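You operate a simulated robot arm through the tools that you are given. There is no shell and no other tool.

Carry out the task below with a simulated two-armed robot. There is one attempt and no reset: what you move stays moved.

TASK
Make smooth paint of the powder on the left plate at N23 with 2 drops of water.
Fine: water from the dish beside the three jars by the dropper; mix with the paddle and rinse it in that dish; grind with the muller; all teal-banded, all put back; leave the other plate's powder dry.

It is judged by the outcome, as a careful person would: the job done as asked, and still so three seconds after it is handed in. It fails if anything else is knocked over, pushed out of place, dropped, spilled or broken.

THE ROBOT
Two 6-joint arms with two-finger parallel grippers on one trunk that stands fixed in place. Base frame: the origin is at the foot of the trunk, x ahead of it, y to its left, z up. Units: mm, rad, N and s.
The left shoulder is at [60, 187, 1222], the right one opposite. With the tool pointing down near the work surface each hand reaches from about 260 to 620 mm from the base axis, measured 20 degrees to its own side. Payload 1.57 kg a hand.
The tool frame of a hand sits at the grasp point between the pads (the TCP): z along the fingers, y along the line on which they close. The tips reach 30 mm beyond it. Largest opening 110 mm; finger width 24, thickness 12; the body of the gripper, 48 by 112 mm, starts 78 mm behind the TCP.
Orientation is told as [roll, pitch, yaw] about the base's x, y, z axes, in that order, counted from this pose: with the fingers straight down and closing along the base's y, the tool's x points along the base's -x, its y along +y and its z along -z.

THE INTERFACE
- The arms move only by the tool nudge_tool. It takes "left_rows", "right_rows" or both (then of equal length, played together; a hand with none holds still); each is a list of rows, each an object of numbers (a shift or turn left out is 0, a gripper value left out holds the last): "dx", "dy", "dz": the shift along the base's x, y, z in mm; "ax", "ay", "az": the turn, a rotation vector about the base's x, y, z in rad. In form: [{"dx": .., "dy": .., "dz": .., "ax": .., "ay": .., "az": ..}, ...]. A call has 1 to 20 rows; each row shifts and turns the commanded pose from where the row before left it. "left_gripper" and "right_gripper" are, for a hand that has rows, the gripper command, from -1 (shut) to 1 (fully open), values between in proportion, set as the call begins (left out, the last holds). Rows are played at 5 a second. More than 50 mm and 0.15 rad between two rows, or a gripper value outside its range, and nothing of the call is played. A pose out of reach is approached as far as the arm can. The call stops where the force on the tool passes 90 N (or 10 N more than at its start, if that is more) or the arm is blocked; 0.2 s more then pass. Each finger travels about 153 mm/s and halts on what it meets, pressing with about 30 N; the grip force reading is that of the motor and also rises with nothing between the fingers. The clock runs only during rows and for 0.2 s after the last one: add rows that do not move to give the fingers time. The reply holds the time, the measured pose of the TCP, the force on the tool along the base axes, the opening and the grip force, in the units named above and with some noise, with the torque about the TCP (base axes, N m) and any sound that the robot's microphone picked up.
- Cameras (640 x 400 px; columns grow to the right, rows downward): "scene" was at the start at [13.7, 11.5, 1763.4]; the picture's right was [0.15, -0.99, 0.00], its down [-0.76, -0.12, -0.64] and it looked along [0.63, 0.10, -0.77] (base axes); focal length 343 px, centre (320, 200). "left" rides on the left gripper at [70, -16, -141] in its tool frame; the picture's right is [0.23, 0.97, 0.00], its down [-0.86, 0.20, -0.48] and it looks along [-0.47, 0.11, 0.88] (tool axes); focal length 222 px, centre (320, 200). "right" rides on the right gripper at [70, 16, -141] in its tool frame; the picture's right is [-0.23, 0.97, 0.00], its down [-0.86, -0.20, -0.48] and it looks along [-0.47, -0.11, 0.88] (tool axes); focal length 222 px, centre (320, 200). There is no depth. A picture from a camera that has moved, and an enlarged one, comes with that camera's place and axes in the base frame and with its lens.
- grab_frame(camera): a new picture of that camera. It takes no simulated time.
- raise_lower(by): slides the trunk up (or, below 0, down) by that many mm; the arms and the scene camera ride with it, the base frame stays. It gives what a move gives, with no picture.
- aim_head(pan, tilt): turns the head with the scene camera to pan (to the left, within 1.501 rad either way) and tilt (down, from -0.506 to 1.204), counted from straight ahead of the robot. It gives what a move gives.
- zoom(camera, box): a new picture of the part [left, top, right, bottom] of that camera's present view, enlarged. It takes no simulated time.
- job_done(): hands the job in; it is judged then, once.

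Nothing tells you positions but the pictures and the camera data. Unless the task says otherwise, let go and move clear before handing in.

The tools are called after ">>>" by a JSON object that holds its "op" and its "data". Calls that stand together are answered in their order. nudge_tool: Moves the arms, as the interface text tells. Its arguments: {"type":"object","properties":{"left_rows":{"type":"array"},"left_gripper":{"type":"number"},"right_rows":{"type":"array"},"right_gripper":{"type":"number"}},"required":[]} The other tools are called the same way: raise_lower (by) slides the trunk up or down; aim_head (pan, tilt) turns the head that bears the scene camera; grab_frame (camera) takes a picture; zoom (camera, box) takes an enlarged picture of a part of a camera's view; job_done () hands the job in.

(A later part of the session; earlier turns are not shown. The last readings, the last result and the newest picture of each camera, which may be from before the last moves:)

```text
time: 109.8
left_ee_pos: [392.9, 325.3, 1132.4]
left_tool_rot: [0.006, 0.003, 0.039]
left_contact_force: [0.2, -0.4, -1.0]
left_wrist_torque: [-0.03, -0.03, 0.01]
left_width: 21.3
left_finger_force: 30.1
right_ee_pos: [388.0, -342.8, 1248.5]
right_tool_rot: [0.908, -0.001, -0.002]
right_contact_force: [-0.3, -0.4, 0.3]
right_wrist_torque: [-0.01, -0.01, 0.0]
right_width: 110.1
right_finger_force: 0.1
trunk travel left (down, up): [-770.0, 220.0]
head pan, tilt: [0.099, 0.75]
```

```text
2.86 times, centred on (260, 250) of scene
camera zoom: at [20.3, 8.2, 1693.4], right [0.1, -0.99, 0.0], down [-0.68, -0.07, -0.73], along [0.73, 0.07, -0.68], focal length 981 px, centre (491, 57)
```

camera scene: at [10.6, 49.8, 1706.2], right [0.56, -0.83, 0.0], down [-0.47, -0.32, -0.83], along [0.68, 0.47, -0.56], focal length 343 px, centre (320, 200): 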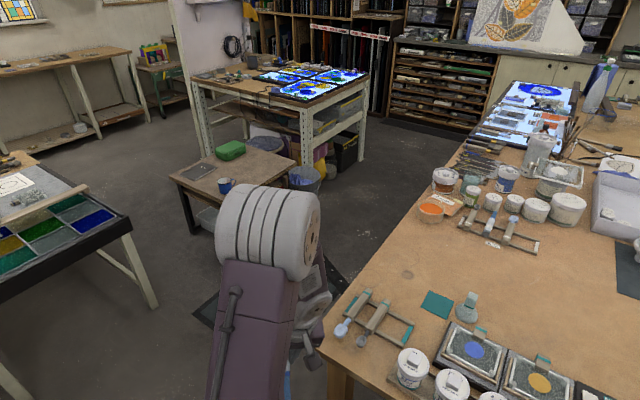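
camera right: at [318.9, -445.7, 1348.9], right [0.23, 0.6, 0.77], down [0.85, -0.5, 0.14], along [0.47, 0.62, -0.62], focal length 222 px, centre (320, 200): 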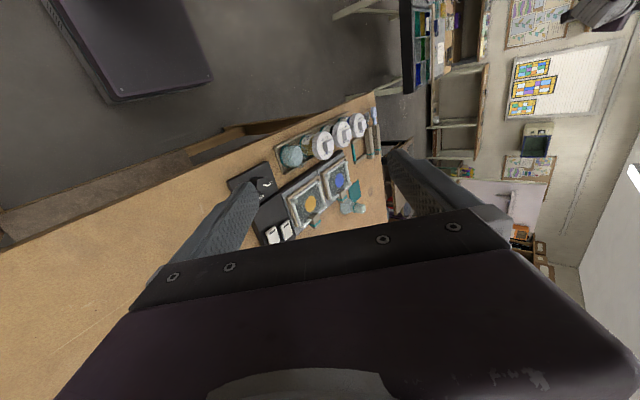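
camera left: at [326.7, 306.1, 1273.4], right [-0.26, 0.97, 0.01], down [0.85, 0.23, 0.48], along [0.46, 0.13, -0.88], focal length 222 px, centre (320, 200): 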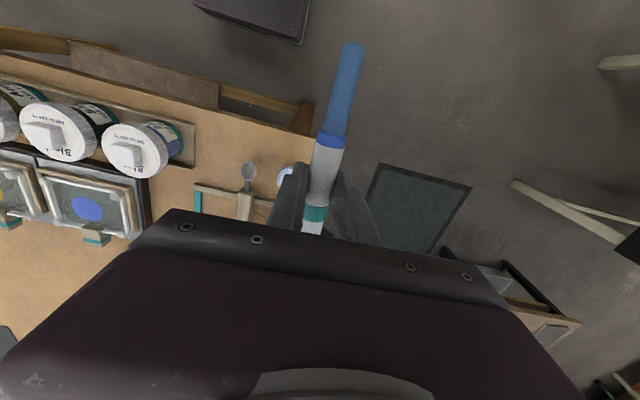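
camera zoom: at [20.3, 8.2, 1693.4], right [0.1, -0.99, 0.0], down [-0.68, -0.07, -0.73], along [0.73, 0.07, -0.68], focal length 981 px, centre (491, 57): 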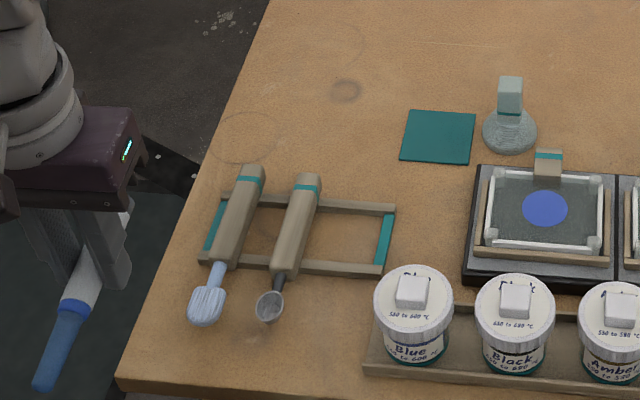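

>>> {"op": "nudge_tool", "data": {"left_rows": [{"dx": 27, "dy": -24, "dz": -12, "az": -0.038}, {"dx": 27, "dy": -24, "dz": -12}, {"dx": 27, "dy": -24, "dz": -12}, {"dx": 27, "dy": -24, "dz": -12}, {"dx": 26, "dy": -24, "dz": -12}, {"dx": 25, "dy": -23, "dz": -12}, {}]}}

>>> {"op": "zoom", "data": {"camera": "scene", "box": [180, 180, 340, 320]}}

>>> {"op": "grab_frame", "data": {"camera": "left"}}

```text
time: 111.4
left_ee_pos: [555.8, 181.7, 1059.7]
left_tool_rot: [0.003, 0.004, -0.001]
left_contact_force: [-0.1, -0.1, -0.3]
left_wrist_torque: [0.01, -0.02, 0.01]
left_width: 21.2
left_finger_force: 30.4
right_ee_pos: [388.2, -343.0, 1248.7]
right_tool_rot: [0.91, -0.002, -0.002]
right_contact_force: [-0.6, -0.4, -0.4]
right_wrist_torque: [-0.01, -0.04, 0.01]
right_width: 110.0
right_finger_force: 0.0
trunk travel left (down, up): [-770.0, 220.0]
head pan, tilt: [0.099, 0.75]
```

```text
2.86 times, centred on (260, 250) of scene
camera zoom: at [19.7, 8.4, 1693.4], right [0.1, -1.0, 0.0], down [-0.68, -0.07, -0.73], along [0.73, 0.07, -0.68], focal length 981 px, centre (491, 57)
```

zoom: 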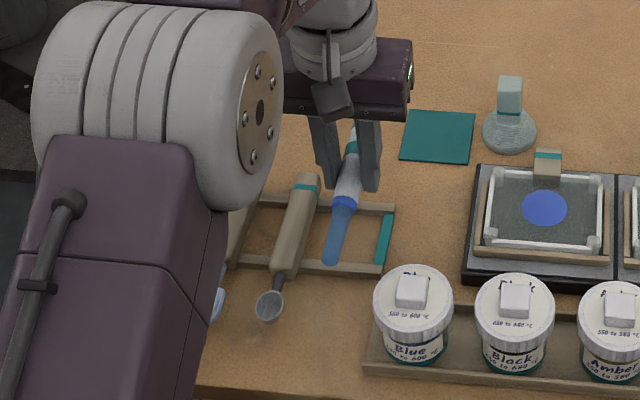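

```text
taken
camera left: at [487.3, 164.1, 1200.5], right [-0.23, 0.97, 0.01], down [0.86, 0.2, 0.48], along [0.46, 0.11, -0.88], focal length 222 px, centre (320, 200)
```

left: 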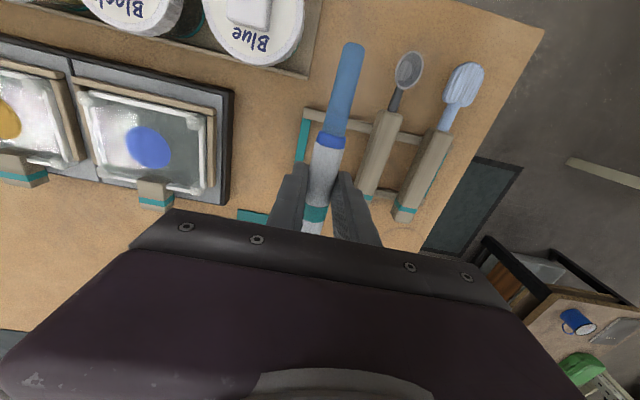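

Right above the slot. Lowering to just above the earlier grasp height and releasing.

>>> {"op": "nudge_tool", "data": {"left_rows": [{"dz": -20}, {"dz": -20}, {"dz": -20}, {"dz": -10}, {"dz": -6}, {}, {}]}}

>>> {"op": "nudge_tool", "data": {"left_rows": [{"dz": -1}, {}]}}

>>> {"op": "zoom", "data": {"camera": "scene", "box": [200, 200, 320, 320]}}

```text
time: 113.0
left_ee_pos: [553.7, 182.4, 987.0]
left_tool_rot: [0.004, -0.001, 0.0]
left_contact_force: [2.5, 1.0, 10.3]
left_wrist_torque: [-0.04, 0.32, -0.03]
left_width: 21.2
left_finger_force: 30.2
right_ee_pos: [387.8, -343.8, 1250.3]
right_tool_rot: [0.91, -0.002, -0.002]
right_contact_force: [0.1, -0.3, 0.4]
right_wrist_torque: [0.01, -0.03, 0.0]
right_width: 110.0
right_finger_force: 0.0
trunk travel left (down, up): [-770.0, 220.0]
head pan, tilt: [0.099, 0.75]
```

```text
time: 113.6
left_ee_pos: [553.3, 181.4, 985.7]
left_tool_rot: [0.005, -0.002, 0.0]
left_contact_force: [7.4, 0.2, 20.0]
left_wrist_torque: [-0.04, 0.46, 0.0]
left_width: 21.0
left_finger_force: 30.1
right_ee_pos: [387.2, -343.0, 1250.2]
right_tool_rot: [0.909, -0.002, -0.001]
right_contact_force: [-0.6, -0.9, -0.3]
right_wrist_torque: [0.02, 0.02, -0.03]
right_width: 110.0
right_finger_force: 0.0
trunk travel left (down, up): [-770.0, 220.0]
head pan, tilt: [0.099, 0.75]
```

```text
3.33 times, centred on (260, 260) of scene
camera zoom: at [19.0, 7.1, 1693.5], right [0.1, -1.0, 0.0], down [-0.68, -0.07, -0.73], along [0.73, 0.07, -0.68], focal length 1144 px, centre (520, 0)
```

zoom: 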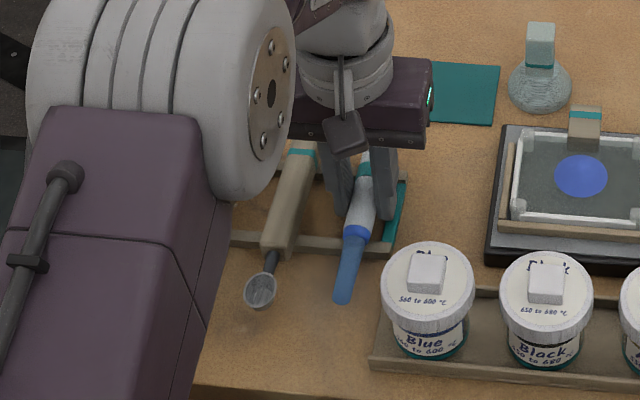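

The dropper is resting on the rails (contact force). Opening gently and backing up.

>>> {"op": "nudge_tool", "data": {"left_rows": [{"dz": 1}, {}, {}], "left_gripper": -0.2}}

>>> {"op": "nudge_tool", "data": {"left_rows": [{"dz": 15}, {"dz": 20}, {"dz": 20}, {"dz": 20}, {}]}}

>>> {"op": "grab_frame", "data": {"camera": "left"}}

>>> {"op": "zoom", "data": {"camera": "scene", "box": [200, 200, 320, 320]}}

```text
time: 114.4
left_ee_pos: [554.0, 181.8, 983.8]
left_tool_rot: [0.006, 0.005, 0.0]
left_contact_force: [0.0, 0.4, 0.1]
left_wrist_torque: [0.0, -0.02, -0.03]
left_width: 43.7
left_finger_force: 0.1
right_ee_pos: [388.1, -343.3, 1249.1]
right_tool_rot: [0.911, -0.003, -0.001]
right_contact_force: [0.7, 1.4, 0.4]
right_wrist_torque: [-0.01, 0.02, 0.0]
right_width: 109.8
right_finger_force: 0.0
trunk travel left (down, up): [-770.0, 220.0]
head pan, tilt: [0.099, 0.75]
```

```text
time: 115.6
left_ee_pos: [555.3, 182.3, 1058.6]
left_tool_rot: [0.005, 0.003, 0.0]
left_contact_force: [-0.4, -1.1, -0.5]
left_wrist_torque: [-0.01, 0.0, 0.04]
left_width: 44.0
left_finger_force: 0.1
right_ee_pos: [387.6, -343.3, 1249.7]
right_tool_rot: [0.908, -0.002, -0.003]
right_contact_force: [0.2, -0.2, -0.2]
right_wrist_torque: [0.04, -0.01, 0.04]
right_width: 109.9
right_finger_force: 0.2
trunk travel left (down, up): [-770.0, 220.0]
head pan, tilt: [0.099, 0.75]
```

```text
taken
camera left: at [486.3, 165.5, 1199.7], right [-0.23, 0.97, 0.01], down [0.86, 0.2, 0.48], along [0.46, 0.11, -0.88], focal length 222 px, centre (320, 200)
```

left: 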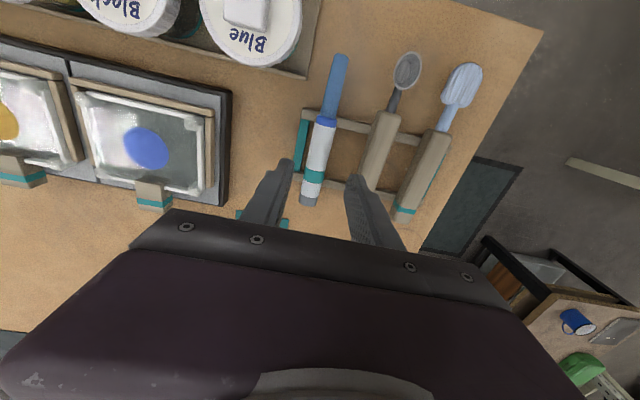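

```text
3.33 times, centred on (260, 260) of scene
camera zoom: at [20.5, 8.0, 1693.3], right [0.1, -1.0, 0.0], down [-0.68, -0.07, -0.73], along [0.73, 0.07, -0.68], focal length 1144 px, centre (520, 0)
```

zoom: 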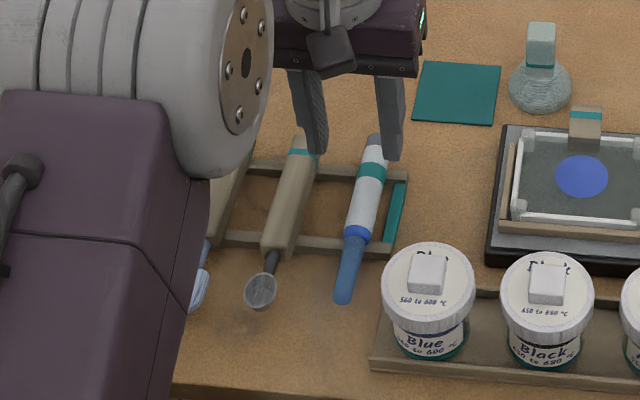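

The dropper is safely back in the rack (about 12 mm further from me than originally). Now yawing the empty hand by 180° above it.

>>> {"op": "nudge_tool", "data": {"left_rows": [{"az": 0.149}, {"az": 0.149}, {"az": 0.149}, {"az": 0.149}, {"az": 0.149}, {"az": 0.149}, {"az": 0.149}, {"az": 0.149}, {"az": 0.149}, {"az": 0.149}, {"az": 0.149}, {"az": 0.149}, {"az": 0.149}, {"az": 0.149}, {"az": 0.149}, {"az": 0.149}, {"az": 0.149}, {"az": 0.149}, {"az": 0.149}, {"az": 0.149}]}}

>>> {"op": "nudge_tool", "data": {"left_rows": [{"az": 0.149}, {"az": 0.012, "dx": 12}, {}]}}

>>> {"op": "grab_frame", "data": {"camera": "left"}}

>>> {"op": "zoom", "data": {"camera": "scene", "box": [200, 200, 320, 320]}}

```text
time: 119.8
left_ee_pos: [554.3, 182.5, 1058.9]
left_tool_rot: [0.006, 0.003, 2.985]
left_contact_force: [-0.8, -0.3, 0.5]
left_wrist_torque: [-0.04, 0.02, 0.01]
left_width: 43.9
left_finger_force: 0.0
right_ee_pos: [388.7, -343.1, 1250.3]
right_tool_rot: [0.911, -0.003, -0.002]
right_contact_force: [-0.2, 0.6, -0.3]
right_wrist_torque: [-0.02, 0.03, 0.02]
right_width: 110.0
right_finger_force: 0.0
trunk travel left (down, up): [-770.0, 220.0]
head pan, tilt: [0.099, 0.75]
```

```text
time: 120.6
left_ee_pos: [555.6, 234.9, 1056.1]
left_tool_rot: [0.016, 0.006, 3.128]
left_contact_force: [0.7, 0.3, 0.0]
left_wrist_torque: [0.02, 0.03, -0.02]
left_width: 44.1
left_finger_force: 0.1
left hand out of reach, approached as far as the arm can: row 1, 2
right_ee_pos: [387.5, -344.3, 1248.8]
right_tool_rot: [0.91, -0.002, -0.002]
right_contact_force: [-0.1, -0.9, -0.2]
right_wrist_torque: [0.03, 0.02, -0.02]
right_width: 109.8
right_finger_force: 0.0
trunk travel left (down, up): [-770.0, 220.0]
head pan, tilt: [0.099, 0.75]
```

```text
taken
camera left: at [625.5, 252.7, 1197.1], right [0.21, -0.98, 0.02], down [-0.86, -0.18, 0.48], along [-0.46, -0.12, -0.88], focal length 222 px, centre (320, 200)
```

left: 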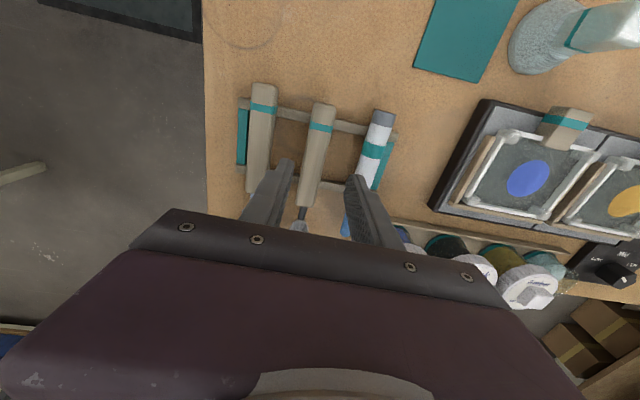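

```text
3.33 times, centred on (260, 260) of scene
camera zoom: at [20.4, 6.5, 1693.3], right [0.1, -1.0, 0.0], down [-0.68, -0.07, -0.73], along [0.73, 0.07, -0.68], focal length 1144 px, centre (520, 0)
```

zoom: 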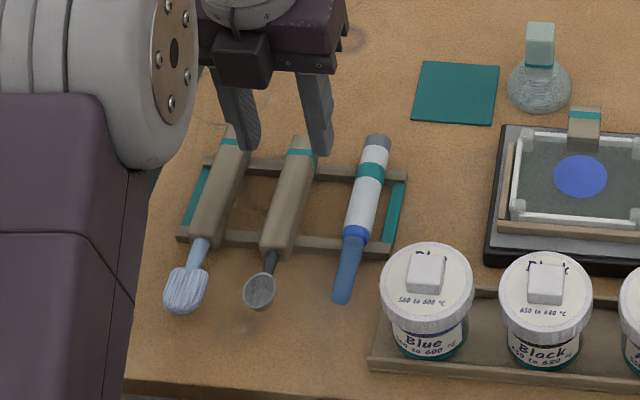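

The tool-roll limit sits just short of a full 180° here; yaw ≈2.99 is fine (the dropper will simply align to the fingers, ~8°). I'll come to yaw 2.99 above x≈568 on the dropper.

>>> {"op": "nudge_tool", "data": {"left_rows": [{"az": -0.14, "dy": -20}, {"dy": -33, "dx": 12}, {}]}}

>>> {"op": "grab_frame", "data": {"camera": "left"}}

>>> {"op": "zoom", "data": {"camera": "scene", "box": [200, 200, 320, 320]}}

```text
time: 121.4
left_ee_pos: [566.7, 185.0, 1056.2]
left_tool_rot: [0.005, 0.004, 3.002]
left_contact_force: [0.5, -0.2, -0.6]
left_wrist_torque: [-0.01, -0.03, -0.01]
left_width: 43.7
left_finger_force: 0.1
right_ee_pos: [386.7, -341.5, 1250.3]
right_tool_rot: [0.907, -0.002, -0.002]
right_contact_force: [0.4, 0.5, 0.4]
right_wrist_torque: [-0.03, 0.01, 0.02]
right_width: 109.7
right_finger_force: 0.1
trunk travel left (down, up): [-770.0, 220.0]
head pan, tilt: [0.099, 0.75]
```

```text
taken
camera left: at [638.4, 191.9, 1197.8], right [0.09, -1.0, 0.01], down [-0.88, -0.08, 0.48], along [-0.47, -0.05, -0.88], focal length 222 px, centre (320, 200)
```

left: 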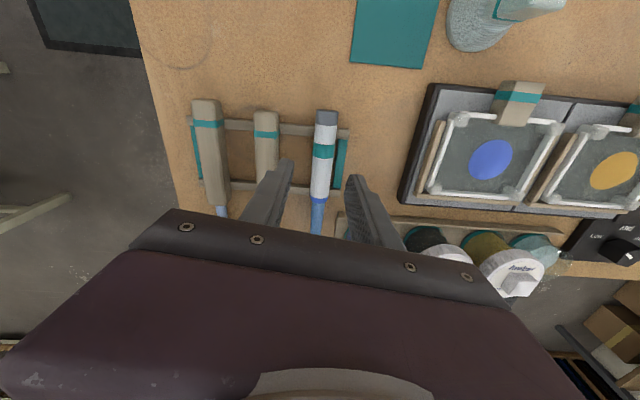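

```text
3.33 times, centred on (260, 260) of scene
camera zoom: at [19.9, 9.2, 1693.3], right [0.1, -1.0, 0.0], down [-0.68, -0.07, -0.73], along [0.73, 0.07, -0.68], focal length 1144 px, centre (520, 0)
```

zoom: 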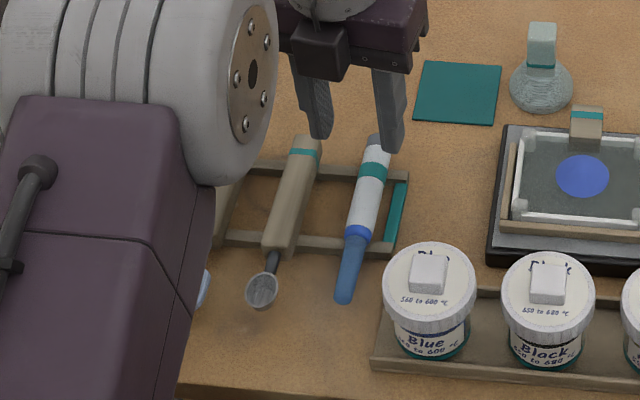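

The dropper is centred at y≈181.5. Lowering onto it and gripping.

>>> {"op": "nudge_tool", "data": {"left_rows": [{"dz": -25, "dy": -3}, {"dz": -25}, {"dz": -18}, {"dz": -5}, {}, {}]}}

>>> {"op": "nudge_tool", "data": {"left_rows": [{}, {}, {}], "left_gripper": -1}}

>>> {"op": "nudge_tool", "data": {"left_rows": [{"dz": 3}, {"dz": 5}, {"dz": 7}, {"dz": 10}, {"dz": 10}, {"dz": 10}, {}]}}

>>> {"op": "grab_frame", "data": {"camera": "left"}}

>>> {"op": "zoom", "data": {"camera": "scene", "box": [200, 200, 320, 320]}}

```text
time: 122.8
left_ee_pos: [567.7, 181.0, 982.3]
left_tool_rot: [0.004, 0.004, 3.002]
left_contact_force: [0.1, 0.4, -0.6]
left_wrist_torque: [0.02, 0.02, -0.02]
left_width: 43.9
left_finger_force: 0.0
right_ee_pos: [388.9, -342.9, 1249.9]
right_tool_rot: [0.91, 0.0, -0.001]
right_contact_force: [0.6, -0.6, -0.2]
right_wrist_torque: [-0.01, 0.0, 0.01]
right_width: 109.9
right_finger_force: 0.0
trunk travel left (down, up): [-770.0, 220.0]
head pan, tilt: [0.099, 0.75]
```

```text
time: 123.6
left_ee_pos: [568.4, 180.5, 983.8]
left_tool_rot: [0.006, 0.004, 3.003]
left_contact_force: [1.0, 0.5, -0.2]
left_wrist_torque: [0.02, 0.01, -0.01]
left_width: 21.2
left_finger_force: 29.5
right_ee_pos: [387.7, -342.5, 1249.4]
right_tool_rot: [0.91, -0.003, -0.001]
right_contact_force: [-0.3, 0.0, 0.5]
right_wrist_torque: [-0.01, 0.03, 0.0]
right_width: 109.9
right_finger_force: 0.1
trunk travel left (down, up): [-770.0, 220.0]
head pan, tilt: [0.099, 0.75]
```

```text
time: 125.2
left_ee_pos: [569.1, 181.6, 1026.8]
left_tool_rot: [0.007, 0.004, 3.003]
left_contact_force: [-0.6, 0.3, -1.4]
left_wrist_torque: [0.0, -0.04, 0.01]
left_width: 21.4
left_finger_force: 30.5
right_ee_pos: [388.6, -342.8, 1249.1]
right_tool_rot: [0.91, -0.001, -0.001]
right_contact_force: [0.1, -0.3, -0.3]
right_wrist_torque: [0.02, -0.06, -0.03]
right_width: 110.1
right_finger_force: 0.1
trunk travel left (down, up): [-770.0, 220.0]
head pan, tilt: [0.099, 0.75]
```

```text
taken
camera left: at [640.5, 187.9, 1168.2], right [0.09, -1.0, 0.01], down [-0.88, -0.08, 0.48], along [-0.47, -0.05, -0.88], focal length 222 px, centre (320, 200)
```

left: 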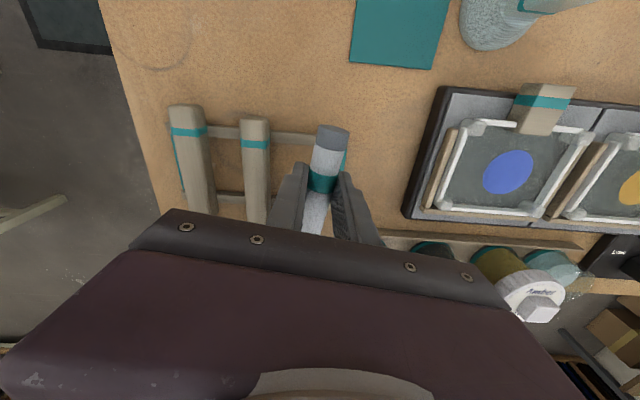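

```text
3.33 times, centred on (260, 260) of scene
camera zoom: at [20.5, 8.1, 1693.3], right [0.1, -1.0, 0.0], down [-0.68, -0.07, -0.73], along [0.73, 0.07, -0.68], focal length 1144 px, centre (520, 0)
```

zoom: 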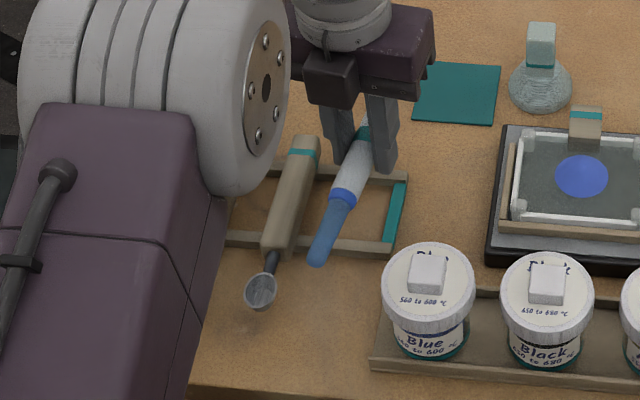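

Dropper held firmly, aligned with the hand, camera on the far side. Now lift, yaw the tip toward +y, in preparation for rolling the fingers to the right.

>>> {"op": "nudge_tool", "data": {"left_rows": [{"dz": 20}, {"dz": 25}, {"dz": 25}, {"dz": 25, "dx": -5}, {"dz": 15, "dx": -5, "az": -0.13}, {"az": -0.13}, {"az": -0.13}, {"az": -0.13}, {"az": -0.13}, {"az": -0.13}, {"az": -0.13}, {"az": -0.13}, {"az": -0.13}, {"az": -0.13}, {"az": -0.133}, {}]}}

>>> {"op": "nudge_tool", "data": {"left_rows": [{"ax": -0.13, "dy": -10}, {"ax": -0.13, "dy": -10}, {"ax": -0.13, "dy": -10}, {"ax": -0.13, "dy": -10}, {"ax": -0.13, "dy": -10}, {"ax": -0.13, "dy": -10}, {}]}}

>>> {"op": "grab_frame", "data": {"camera": "scene"}}

```text
time: 128.6
left_ee_pos: [557.9, 181.4, 1137.4]
left_tool_rot: [0.004, 0.003, 1.568]
left_contact_force: [-0.3, -0.9, -0.8]
left_wrist_torque: [-0.02, 0.01, -0.01]
left_width: 21.1
left_finger_force: 30.4
right_ee_pos: [387.9, -343.4, 1249.0]
right_tool_rot: [0.91, -0.001, -0.003]
right_contact_force: [0.2, 0.3, -0.4]
right_wrist_torque: [0.01, 0.05, 0.0]
right_width: 110.0
right_finger_force: 0.2
trunk travel left (down, up): [-770.0, 220.0]
head pan, tilt: [0.099, 0.75]
```

```text
time: 130.2
left_ee_pos: [558.1, 119.5, 1138.2]
left_tool_rot: [0.0, 0.785, 1.568]
left_contact_force: [-0.2, 0.3, -1.2]
left_wrist_torque: [-0.01, -0.01, -0.01]
left_width: 21.4
left_finger_force: 30.2
right_ee_pos: [387.3, -343.1, 1250.1]
right_tool_rot: [0.909, -0.002, -0.002]
right_contact_force: [-0.1, 0.3, 0.3]
right_wrist_torque: [0.0, 0.02, -0.03]
right_width: 110.2
right_finger_force: 0.1
trunk travel left (down, up): [-770.0, 220.0]
head pan, tilt: [0.099, 0.75]
```

```text
taken
camera scene: at [20.2, 7.8, 1693.3], right [0.1, -1.0, 0.0], down [-0.68, -0.07, -0.73], along [0.73, 0.07, -0.68], focal length 343 px, centre (320, 200)
```

scene: 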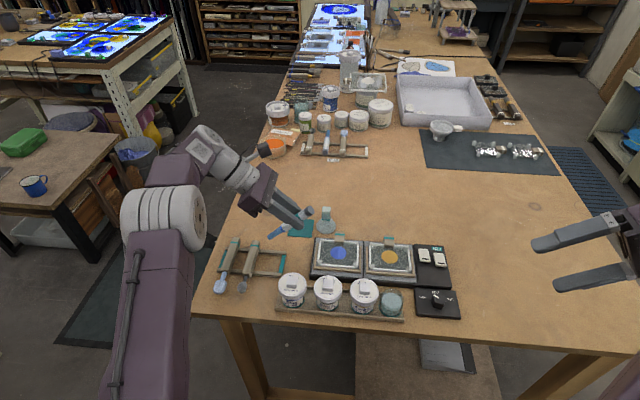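

Working well with no limits. Continuing the roll to bring the dropper vertical.

>>> {"op": "nudge_tool", "data": {"left_rows": [{"ax": -0.13, "dy": -8, "dz": 3}, {"ax": -0.13, "dy": -8, "dz": 3}, {"ax": -0.13, "dy": -8, "dz": 3}, {"ax": -0.13, "dy": -8, "dz": 3}, {"ax": -0.13, "dy": -8, "dz": 3}, {"ax": -0.135, "dy": -8, "dz": 3}, {}]}}

>>> {"op": "grab_frame", "data": {"camera": "scene"}}

>>> {"op": "grab_frame", "data": {"camera": "left"}}

>>> {"op": "grab_frame", "data": {"camera": "right"}}

```text
time: 131.8
left_ee_pos: [557.4, 74.0, 1156.0]
left_tool_rot: [-1.362, 1.57, 0.201]
left_contact_force: [0.6, -0.4, -0.5]
left_wrist_torque: [-0.02, -0.01, 0.0]
left_width: 21.2
left_finger_force: 29.8
right_ee_pos: [387.2, -343.1, 1250.2]
right_tool_rot: [0.91, -0.002, -0.002]
right_contact_force: [0.2, -0.3, -0.3]
right_wrist_torque: [0.0, 0.03, 0.0]
right_width: 110.4
right_finger_force: 0.1
trunk travel left (down, up): [-770.0, 220.0]
head pan, tilt: [0.099, 0.75]
```

```text
taken
camera scene: at [20.2, 8.0, 1693.3], right [0.1, -1.0, 0.0], down [-0.68, -0.07, -0.73], along [0.73, 0.07, -0.68], focal length 343 px, centre (320, 200)
```

scene: 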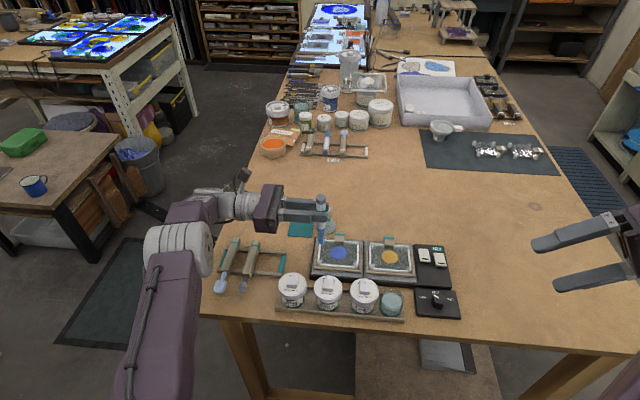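

```text
taken
camera left: at [575.4, 213.2, 1224.8], right [-0.97, 0.0, 0.23], down [-0.2, 0.48, -0.86], along [-0.11, -0.88, -0.47], focal length 222 px, centre (320, 200)
```

left: 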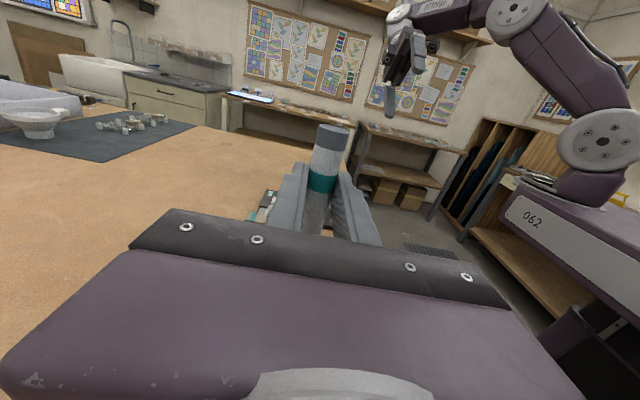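

```text
taken
camera right: at [318.8, -445.6, 1349.0], right [0.23, 0.6, 0.77], down [0.85, -0.5, 0.14], along [0.47, 0.62, -0.62], focal length 222 px, centre (320, 200)
```

right: 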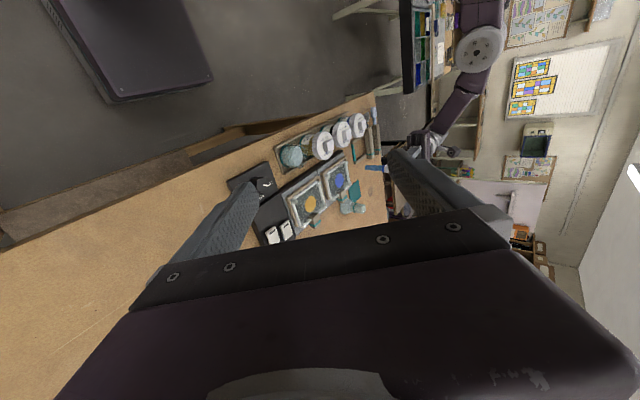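

The dropper is vertical with its tip down, hand pointing right, and the scene camera sees it all. I'll zoom to locate the tip and the dish precisely.

>>> {"op": "zoom", "data": {"camera": "scene", "box": [260, 170, 420, 320]}}

>>> {"op": "zoom", "data": {"camera": "scene", "box": [340, 260, 440, 330]}}

>>> {"op": "zoom", "data": {"camera": "right", "box": [220, 80, 420, 240]}}

```text
2.67 times, centred on (340, 245) of scene
camera zoom: at [20.2, 8.0, 1693.3], right [0.1, -1.0, 0.0], down [-0.68, -0.07, -0.73], along [0.73, 0.07, -0.68], focal length 915 px, centre (267, 80)
```

zoom: 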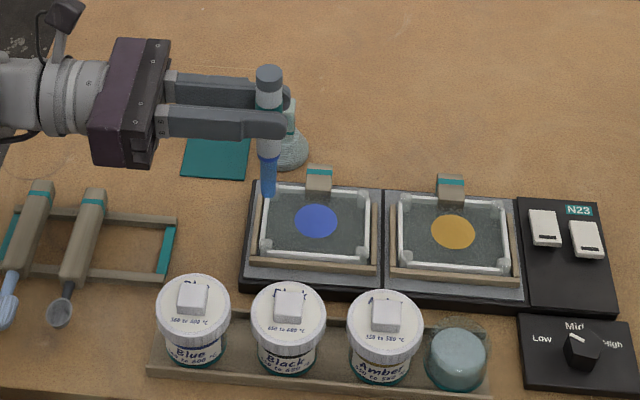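

```text
5.71 times, centred on (390, 295) of scene
camera zoom: at [20.2, 8.0, 1693.3], right [0.1, -1.0, 0.0], down [-0.68, -0.07, -0.73], along [0.73, 0.07, -0.68], focal length 1961 px, centre (-80, -343)
```

zoom: 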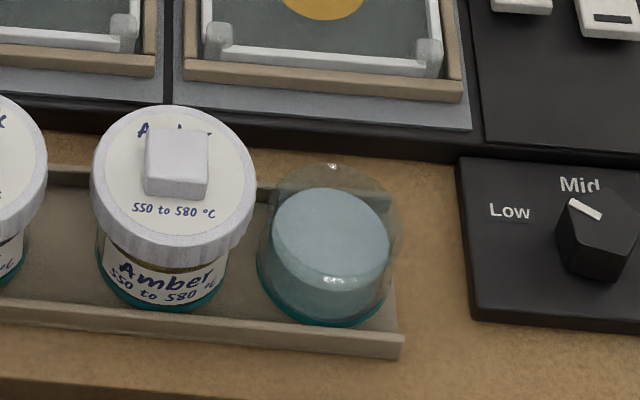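

```text
2.50 times, centred on (320, 160) of right
camera zoom: at [318.8, -445.6, 1349.0], right [0.23, 0.6, 0.77], down [0.85, -0.5, 0.14], along [0.47, 0.62, -0.62], focal length 555 px, centre (320, 300)
```

zoom: 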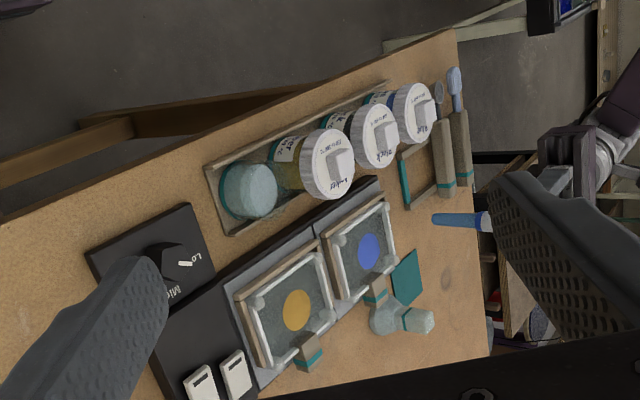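

Tip is about 110 mm below the TCP and 13.6 mm beyond it along the fingers; the water surface is near (461, −118, ~973) inside a clear-walled dish. I'll travel above the jars with a slight yaw, keeping the tip above z 1050.

>>> {"op": "nudge_tool", "data": {"left_rows": [{"dz": 15}, {"dz": 10, "dx": -10, "dy": -20, "az": 0.06}, {"dx": -17, "dy": -30, "az": 0.06}, {"dx": -17, "dy": -30, "az": 0.06}, {"dx": -17, "dy": -30, "az": 0.06}, {"dx": -17, "dy": -30, "az": 0.06}, {"dx": -17, "dy": -30, "az": 0.058}, {"dx": -6, "dy": -9}, {}]}}

>>> {"op": "grab_frame", "data": {"camera": "scene"}}

>>> {"op": "zoom", "data": {"camera": "scene", "box": [320, 180, 480, 320]}}

>>> {"op": "zoom", "data": {"camera": "right", "box": [220, 40, 480, 240]}}

```text
time: 133.8
left_ee_pos: [459.3, -105.6, 1181.4]
left_tool_rot: [-0.613, 1.569, 1.311]
left_contact_force: [-0.1, 0.3, -0.7]
left_wrist_torque: [0.0, 0.02, 0.0]
left_width: 21.3
left_finger_force: 29.8
right_ee_pos: [388.3, -342.6, 1249.2]
right_tool_rot: [0.909, -0.001, -0.002]
right_contact_force: [0.3, 0.9, -0.5]
right_wrist_torque: [-0.01, 0.01, 0.03]
right_width: 110.1
right_finger_force: 0.0
trunk travel left (down, up): [-770.0, 220.0]
head pan, tilt: [0.099, 0.75]
```

```text
taken
camera scene: at [20.6, 8.4, 1693.3], right [0.1, -1.0, 0.0], down [-0.68, -0.07, -0.73], along [0.73, 0.07, -0.68], focal length 343 px, centre (320, 200)
```

scene: 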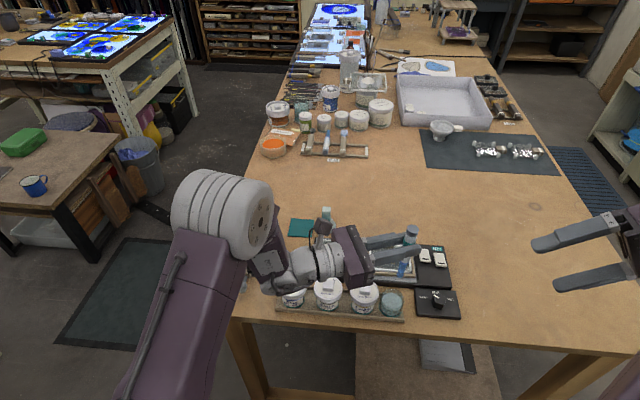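

```text
2.86 times, centred on (400, 250) of scene
camera zoom: at [20.6, 8.4, 1693.3], right [0.1, -1.0, 0.0], down [-0.68, -0.07, -0.73], along [0.73, 0.07, -0.68], focal length 981 px, centre (91, 57)
```

zoom: 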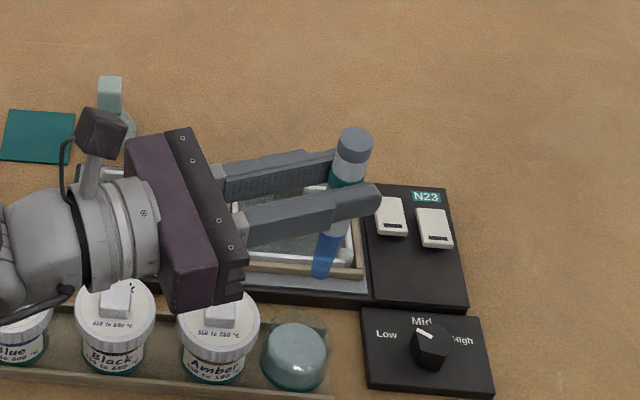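

```text
2.00 times, centred on (350, 140) of right
camera zoom: at [319.1, -445.4, 1349.0], right [0.23, 0.6, 0.77], down [0.85, -0.5, 0.14], along [0.47, 0.62, -0.63], focal length 444 px, centre (260, 320)
```

zoom: 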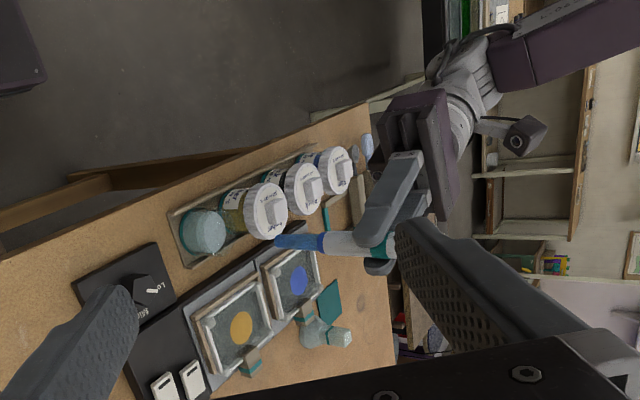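

The tip is directly over the dish (x≈464, y≈−118). I'll shift 3 mm and lower in stages, checking clearance over the jars.

>>> {"op": "nudge_tool", "data": {"left_rows": [{"dx": -3, "dz": -15}, {"dz": -20}, {"dz": -20}, {"dz": -10}, {}]}}

>>> {"op": "zoom", "data": {"camera": "scene", "box": [320, 200, 460, 320]}}

>>> {"op": "zoom", "data": {"camera": "right", "box": [260, 80, 440, 220]}}

```text
time: 135.0
left_ee_pos: [453.9, -105.6, 1116.2]
left_tool_rot: [-0.724, 1.568, 1.201]
left_contact_force: [-0.1, -0.1, -0.9]
left_wrist_torque: [0.04, 0.01, -0.01]
left_width: 21.2
left_finger_force: 29.8
right_ee_pos: [387.8, -343.0, 1248.8]
right_tool_rot: [0.907, -0.002, -0.002]
right_contact_force: [-0.3, 0.3, -0.1]
right_wrist_torque: [0.01, 0.01, 0.01]
right_width: 110.1
right_finger_force: 0.0
trunk travel left (down, up): [-770.0, 220.0]
head pan, tilt: [0.099, 0.75]
```

```text
3.33 times, centred on (390, 260) of scene
camera zoom: at [20.2, 7.8, 1693.3], right [0.1, -1.0, 0.0], down [-0.68, -0.07, -0.73], along [0.73, 0.07, -0.68], focal length 1144 px, centre (87, 0)
```

zoom: 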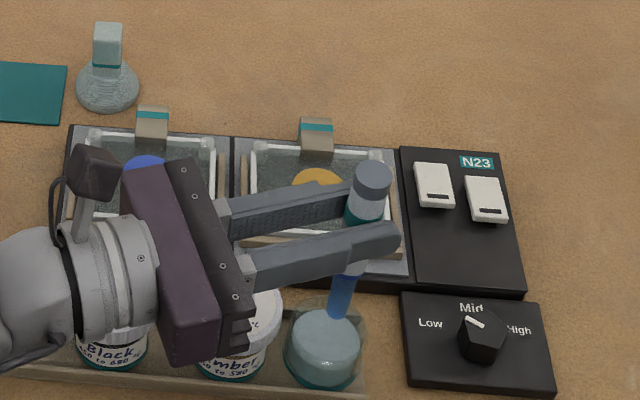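

```text
2.86 times, centred on (350, 150) of right
camera zoom: at [318.8, -445.8, 1348.9], right [0.23, 0.6, 0.77], down [0.85, -0.5, 0.14], along [0.47, 0.62, -0.62], focal length 635 px, centre (234, 343)
```

zoom: 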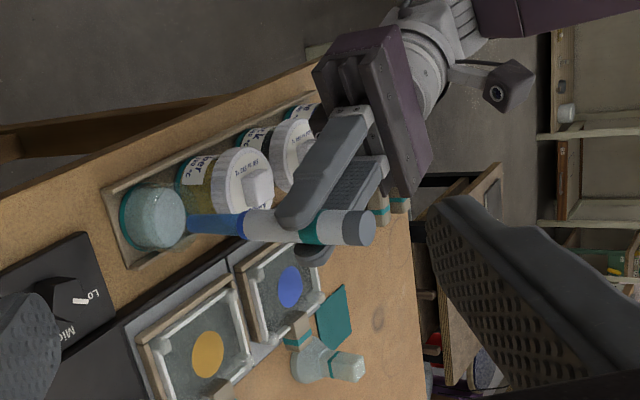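

Tip at z≈1005, nearly centred. Small correction and lowering into the water.

>>> {"op": "nudge_tool", "data": {"left_rows": [{"dx": 2, "dy": 2.5, "dz": -10}, {"dz": -10}, {"dz": -10}, {}]}}

>>> {"op": "zoom", "data": {"camera": "scene", "box": [360, 240, 440, 310]}}

>>> {"op": "zoom", "data": {"camera": "right", "box": [270, 110, 390, 200]}}

```text
time: 136.0
left_ee_pos: [455.7, -103.1, 1085.7]
left_tool_rot: [-0.672, 1.567, 1.251]
left_contact_force: [-0.3, 0.0, -1.7]
left_wrist_torque: [-0.01, 0.01, -0.02]
left_width: 21.5
left_finger_force: 29.8
right_ee_pos: [389.3, -344.2, 1249.1]
right_tool_rot: [0.909, -0.002, -0.003]
right_contact_force: [-0.1, -0.1, -0.4]
right_wrist_torque: [0.0, 0.06, -0.02]
right_width: 110.1
right_finger_force: 0.0
trunk travel left (down, up): [-770.0, 220.0]
head pan, tilt: [0.099, 0.75]
```

```text
5.71 times, centred on (400, 275) of scene
camera zoom: at [20.3, 8.0, 1693.3], right [0.1, -1.0, 0.0], down [-0.68, -0.07, -0.73], along [0.73, 0.07, -0.68], focal length 1961 px, centre (-137, -229)
```

zoom: 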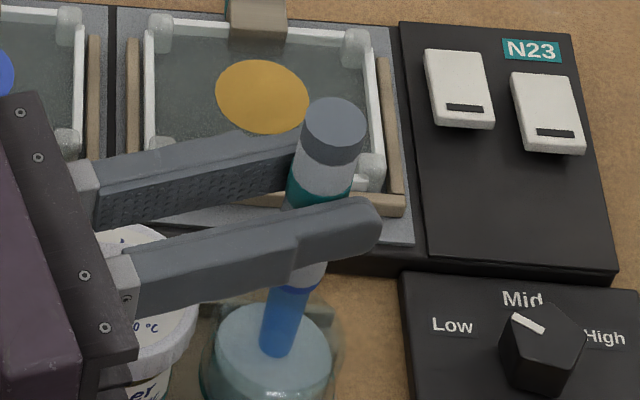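

```text
4.44 times, centred on (330, 155) of right
camera zoom: at [318.9, -445.7, 1348.9], right [0.23, 0.6, 0.77], down [0.85, -0.5, 0.14], along [0.47, 0.62, -0.62], focal length 987 px, centre (276, 400)
```

zoom: 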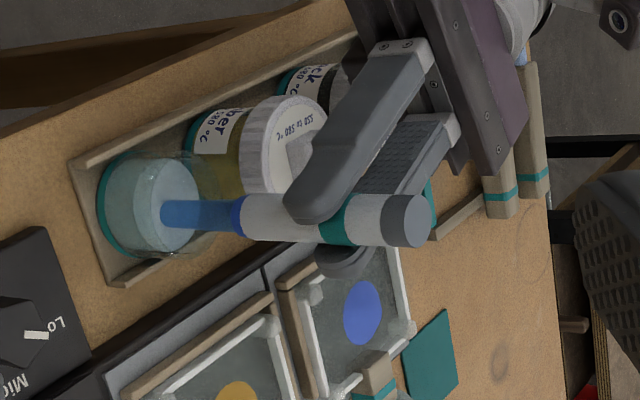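

The tip is at the water surface, inside the rim. Lowering 12 mm more to immerse it.

>>> {"op": "nudge_tool", "data": {"left_rows": [{"dz": -6}, {"dz": -6}, {}, {}]}}

>>> {"op": "zoom", "data": {"camera": "scene", "box": [360, 240, 440, 310]}}

>>> {"op": "zoom", "data": {"camera": "right", "box": [270, 110, 390, 200]}}

```text
time: 137.0
left_ee_pos: [455.6, -104.4, 1073.3]
left_tool_rot: [-0.643, 1.568, 1.283]
left_contact_force: [0.9, 0.5, -0.7]
left_wrist_torque: [0.0, 0.01, 0.03]
left_width: 21.0
left_finger_force: 29.8
right_ee_pos: [388.8, -342.4, 1249.5]
right_tool_rot: [0.909, -0.003, -0.002]
right_contact_force: [-0.1, 0.5, -0.1]
right_wrist_torque: [0.01, -0.02, -0.03]
right_width: 109.9
right_finger_force: 0.2
trunk travel left (down, up): [-770.0, 220.0]
head pan, tilt: [0.099, 0.75]
```

```text
5.71 times, centred on (400, 275) of scene
camera zoom: at [20.4, 7.9, 1693.3], right [0.1, -1.0, 0.0], down [-0.68, -0.07, -0.73], along [0.73, 0.07, -0.68], focal length 1961 px, centre (-137, -229)
```

zoom: 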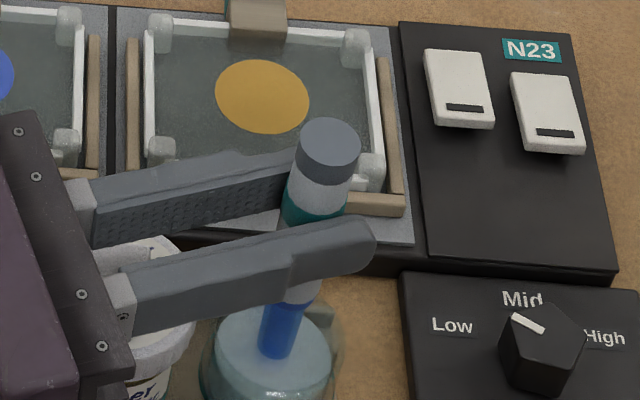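

```text
4.44 times, centred on (330, 155) of right
camera zoom: at [318.9, -445.8, 1348.9], right [0.23, 0.6, 0.77], down [0.85, -0.5, 0.14], along [0.47, 0.62, -0.62], focal length 987 px, centre (276, 400)
```

zoom: 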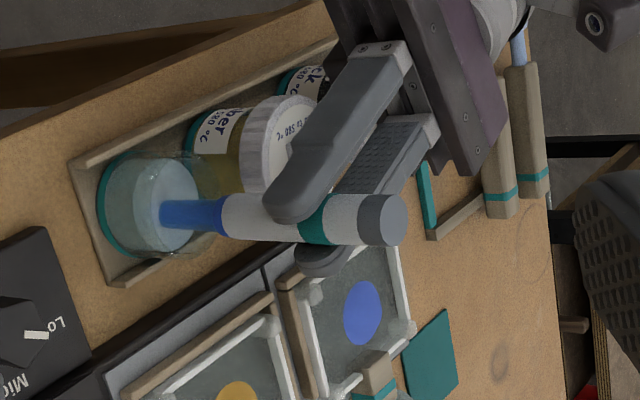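

The tip is immersed with no contact force. I'll raise it just above the water, still over the dish, and watch what the dropper does before going anywhere.

>>> {"op": "nudge_tool", "data": {"left_rows": [{}, {}, {"dz": 10}, {"dz": 15}, {}, {}]}}

>>> {"op": "zoom", "data": {"camera": "scene", "box": [360, 240, 440, 310]}}

>>> {"op": "zoom", "data": {"camera": "right", "box": [270, 110, 390, 200]}}

>>> {"op": "grab_frame", "data": {"camera": "left"}}

```text
time: 138.4
left_ee_pos: [455.8, -102.6, 1098.2]
left_tool_rot: [-0.626, 1.569, 1.298]
left_contact_force: [0.2, 0.0, -1.8]
left_wrist_torque: [0.02, -0.04, -0.01]
left_width: 21.1
left_finger_force: 30.0
right_ee_pos: [388.8, -343.7, 1249.3]
right_tool_rot: [0.909, -0.002, 0.0]
right_contact_force: [-0.3, -0.2, -0.4]
right_wrist_torque: [0.0, -0.01, 0.0]
right_width: 110.2
right_finger_force: 0.1
trunk travel left (down, up): [-770.0, 220.0]
head pan, tilt: [0.099, 0.75]
```

```text
5.71 times, centred on (400, 275) of scene
camera zoom: at [20.4, 7.8, 1693.3], right [0.1, -1.0, 0.0], down [-0.68, -0.07, -0.73], along [0.73, 0.07, -0.68], focal length 1961 px, centre (-137, -229)
```

zoom: 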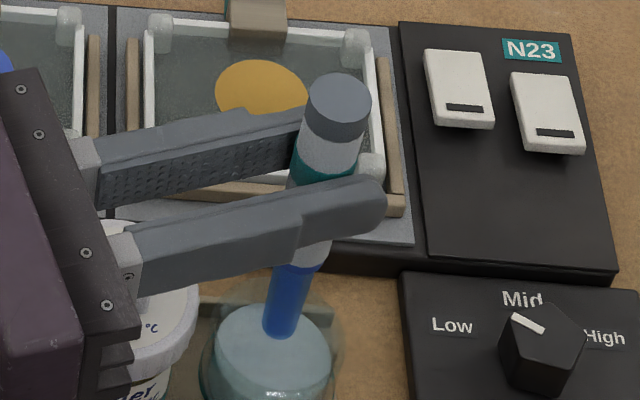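

```text
4.44 times, centred on (330, 155) of right
camera zoom: at [318.9, -445.8, 1348.9], right [0.23, 0.6, 0.77], down [0.85, -0.5, 0.14], along [0.47, 0.62, -0.62], focal length 987 px, centre (276, 400)
```

zoom: 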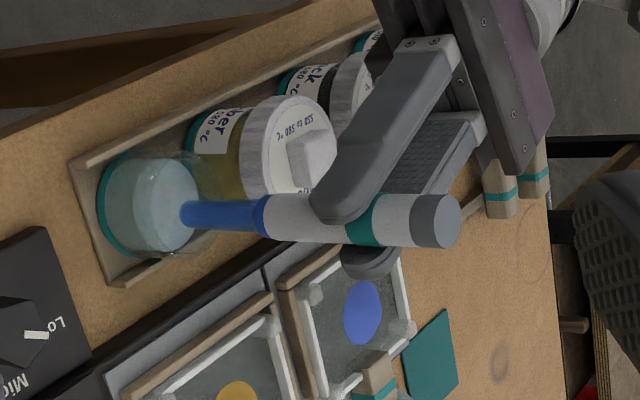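

```text
taken
camera left: at [422.4, 34.1, 1168.3], right [-0.91, -0.34, 0.23], down [-0.35, 0.38, -0.85], along [0.2, -0.86, -0.47], focal length 222 px, centre (320, 200)
```

left: 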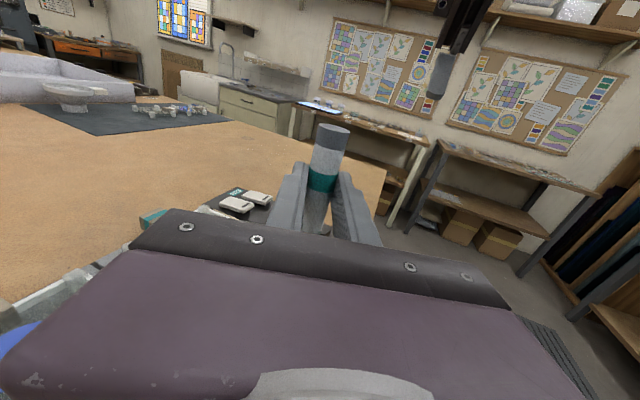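

The tip looks deeper blue now (wetted/filled) and it doesn't drip by itself. Over the dish I'll test the squeeze by easing the grip command slightly and closing again.

>>> {"op": "nudge_tool", "data": {"left_rows": [{}, {}], "left_gripper": -0.66}}

>>> {"op": "nudge_tool", "data": {"left_rows": [{}, {}], "left_gripper": -1}}

>>> {"op": "zoom", "data": {"camera": "right", "box": [270, 110, 390, 200]}}

```text
time: 139.0
left_ee_pos: [455.5, -103.2, 1098.6]
left_tool_rot: [-0.643, 1.568, 1.281]
left_contact_force: [-0.5, 0.6, -1.5]
left_wrist_torque: [-0.01, -0.02, -0.03]
left_width: 21.2
left_finger_force: 30.2
right_ee_pos: [389.1, -343.2, 1250.1]
right_tool_rot: [0.91, -0.002, -0.002]
right_contact_force: [0.5, 0.4, 0.3]
right_wrist_torque: [0.02, 0.05, 0.0]
right_width: 109.9
right_finger_force: 0.0
trunk travel left (down, up): [-770.0, 220.0]
head pan, tilt: [0.099, 0.75]
```

```text
time: 139.6
left_ee_pos: [454.7, -103.0, 1097.9]
left_tool_rot: [-0.662, 1.567, 1.265]
left_contact_force: [-0.9, -0.4, -0.8]
left_wrist_torque: [0.01, 0.0, -0.03]
left_width: 21.4
left_finger_force: 29.7
right_ee_pos: [388.4, -344.3, 1249.0]
right_tool_rot: [0.909, -0.001, -0.001]
right_contact_force: [0.3, 0.7, -0.4]
right_wrist_torque: [0.01, 0.02, 0.03]
right_width: 110.0
right_finger_force: 0.1
trunk travel left (down, up): [-770.0, 220.0]
head pan, tilt: [0.099, 0.75]
```

```text
4.44 times, centred on (330, 155) of right
camera zoom: at [318.9, -445.8, 1348.9], right [0.23, 0.6, 0.77], down [0.85, -0.5, 0.14], along [0.47, 0.62, -0.62], focal length 987 px, centre (276, 400)
```

zoom: 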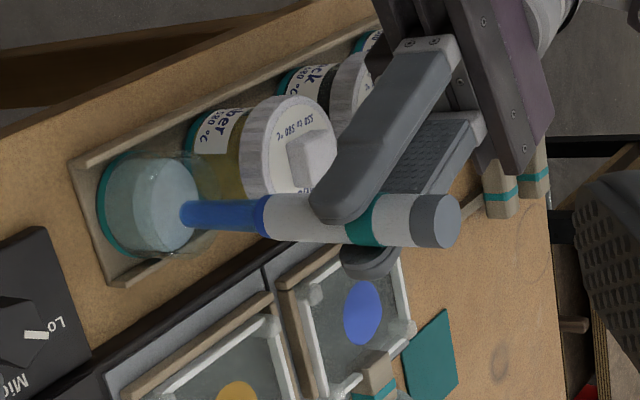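

Nothing visible yet; perhaps the drop is given at the powder. I'll take the filled tip to the blue powder (≈(580,16,985)), travelling over the jars rather than over the other plate.

>>> {"op": "nudge_tool", "data": {"left_rows": [{"dz": 15}, {"dz": 20}, {"dz": 20}, {"dz": 8}, {"dy": 22}, {"dy": 22}, {"dy": 22}, {"dy": 22}, {"dy": 22}, {"dy": 22}, {"dx": 20}, {"dx": 25}, {"dx": 25}, {"dx": 25}, {"dx": 25}, {}]}}

>>> {"op": "zoom", "data": {"camera": "scene", "box": [260, 170, 420, 310]}}

>>> {"op": "zoom", "data": {"camera": "right", "box": [260, 100, 420, 220]}}

```text
time: 143.0
left_ee_pos: [576.8, 26.6, 1161.2]
left_tool_rot: [-0.629, 1.568, 1.295]
left_contact_force: [0.3, 0.6, -0.6]
left_wrist_torque: [0.01, 0.0, 0.03]
left_width: 21.2
left_finger_force: 30.3
right_ee_pos: [387.9, -344.0, 1249.1]
right_tool_rot: [0.908, -0.001, -0.001]
right_contact_force: [0.2, -0.8, -0.4]
right_wrist_torque: [-0.02, -0.03, 0.01]
right_width: 109.9
right_finger_force: 0.0
trunk travel left (down, up): [-770.0, 220.0]
head pan, tilt: [0.099, 0.75]
```

```text
2.86 times, centred on (340, 240) of scene
camera zoom: at [19.8, 8.0, 1693.4], right [0.1, -1.0, 0.0], down [-0.68, -0.07, -0.73], along [0.73, 0.07, -0.68], focal length 981 px, centre (263, 86)
```

zoom: 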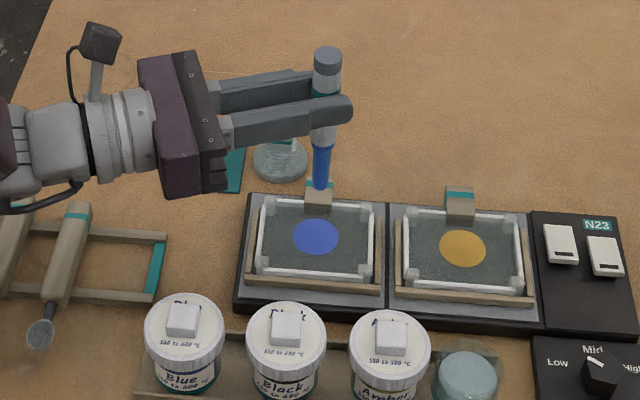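

```text
3.33 times, centred on (340, 160) of right
camera zoom: at [318.5, -445.6, 1349.1], right [0.23, 0.6, 0.77], down [0.85, -0.5, 0.14], along [0.47, 0.62, -0.62], focal length 740 px, centre (253, 333)
```

zoom: 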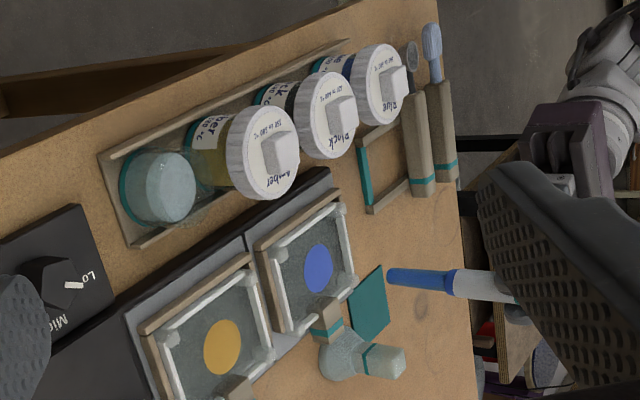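

The tip is over the blue powder. Lowering to ~15 mm above it.

>>> {"op": "nudge_tool", "data": {"left_rows": [{"dz": -15, "dx": -1, "dy": 2}, {"dz": -15}, {"dz": -15}, {"dz": -5}, {}]}}

>>> {"op": "zoom", "data": {"camera": "scene", "box": [300, 200, 400, 280]}}

>>> {"op": "zoom", "data": {"camera": "right", "box": [300, 130, 400, 210]}}

```text
time: 144.2
left_ee_pos: [574.9, 29.8, 1111.7]
left_tool_rot: [-0.819, 1.566, 1.104]
left_contact_force: [0.3, 0.7, -0.3]
left_wrist_torque: [0.02, 0.02, 0.0]
left_width: 21.0
left_finger_force: 30.0
right_ee_pos: [388.8, -342.8, 1250.0]
right_tool_rot: [0.91, -0.003, -0.001]
right_contact_force: [0.2, 0.0, -0.6]
right_wrist_torque: [-0.03, 0.03, -0.01]
right_width: 110.1
right_finger_force: 0.1
trunk travel left (down, up): [-770.0, 220.0]
head pan, tilt: [0.099, 0.75]
```

```text
5.00 times, centred on (350, 240) of scene
camera zoom: at [20.2, 7.9, 1693.3], right [0.1, -1.0, 0.0], down [-0.68, -0.07, -0.73], along [0.73, 0.07, -0.68], focal length 1716 px, centre (170, 0)
```

zoom: 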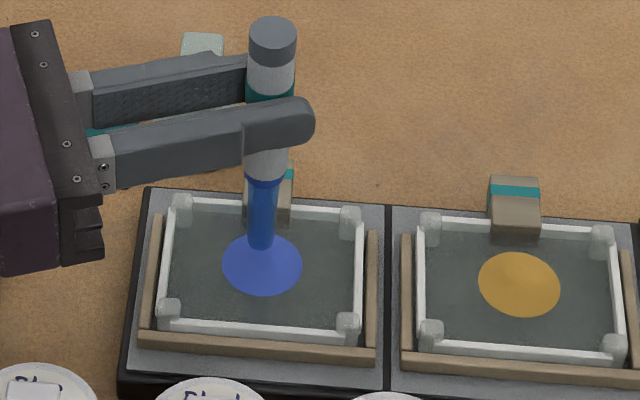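

```text
5.00 times, centred on (350, 170) of right
camera zoom: at [318.8, -445.7, 1349.0], right [0.23, 0.6, 0.77], down [0.85, -0.5, 0.14], along [0.47, 0.62, -0.62], focal length 1111 px, centre (170, 350)
```

zoom: 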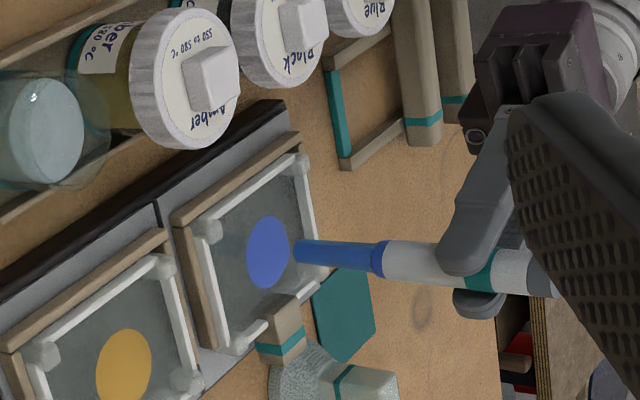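

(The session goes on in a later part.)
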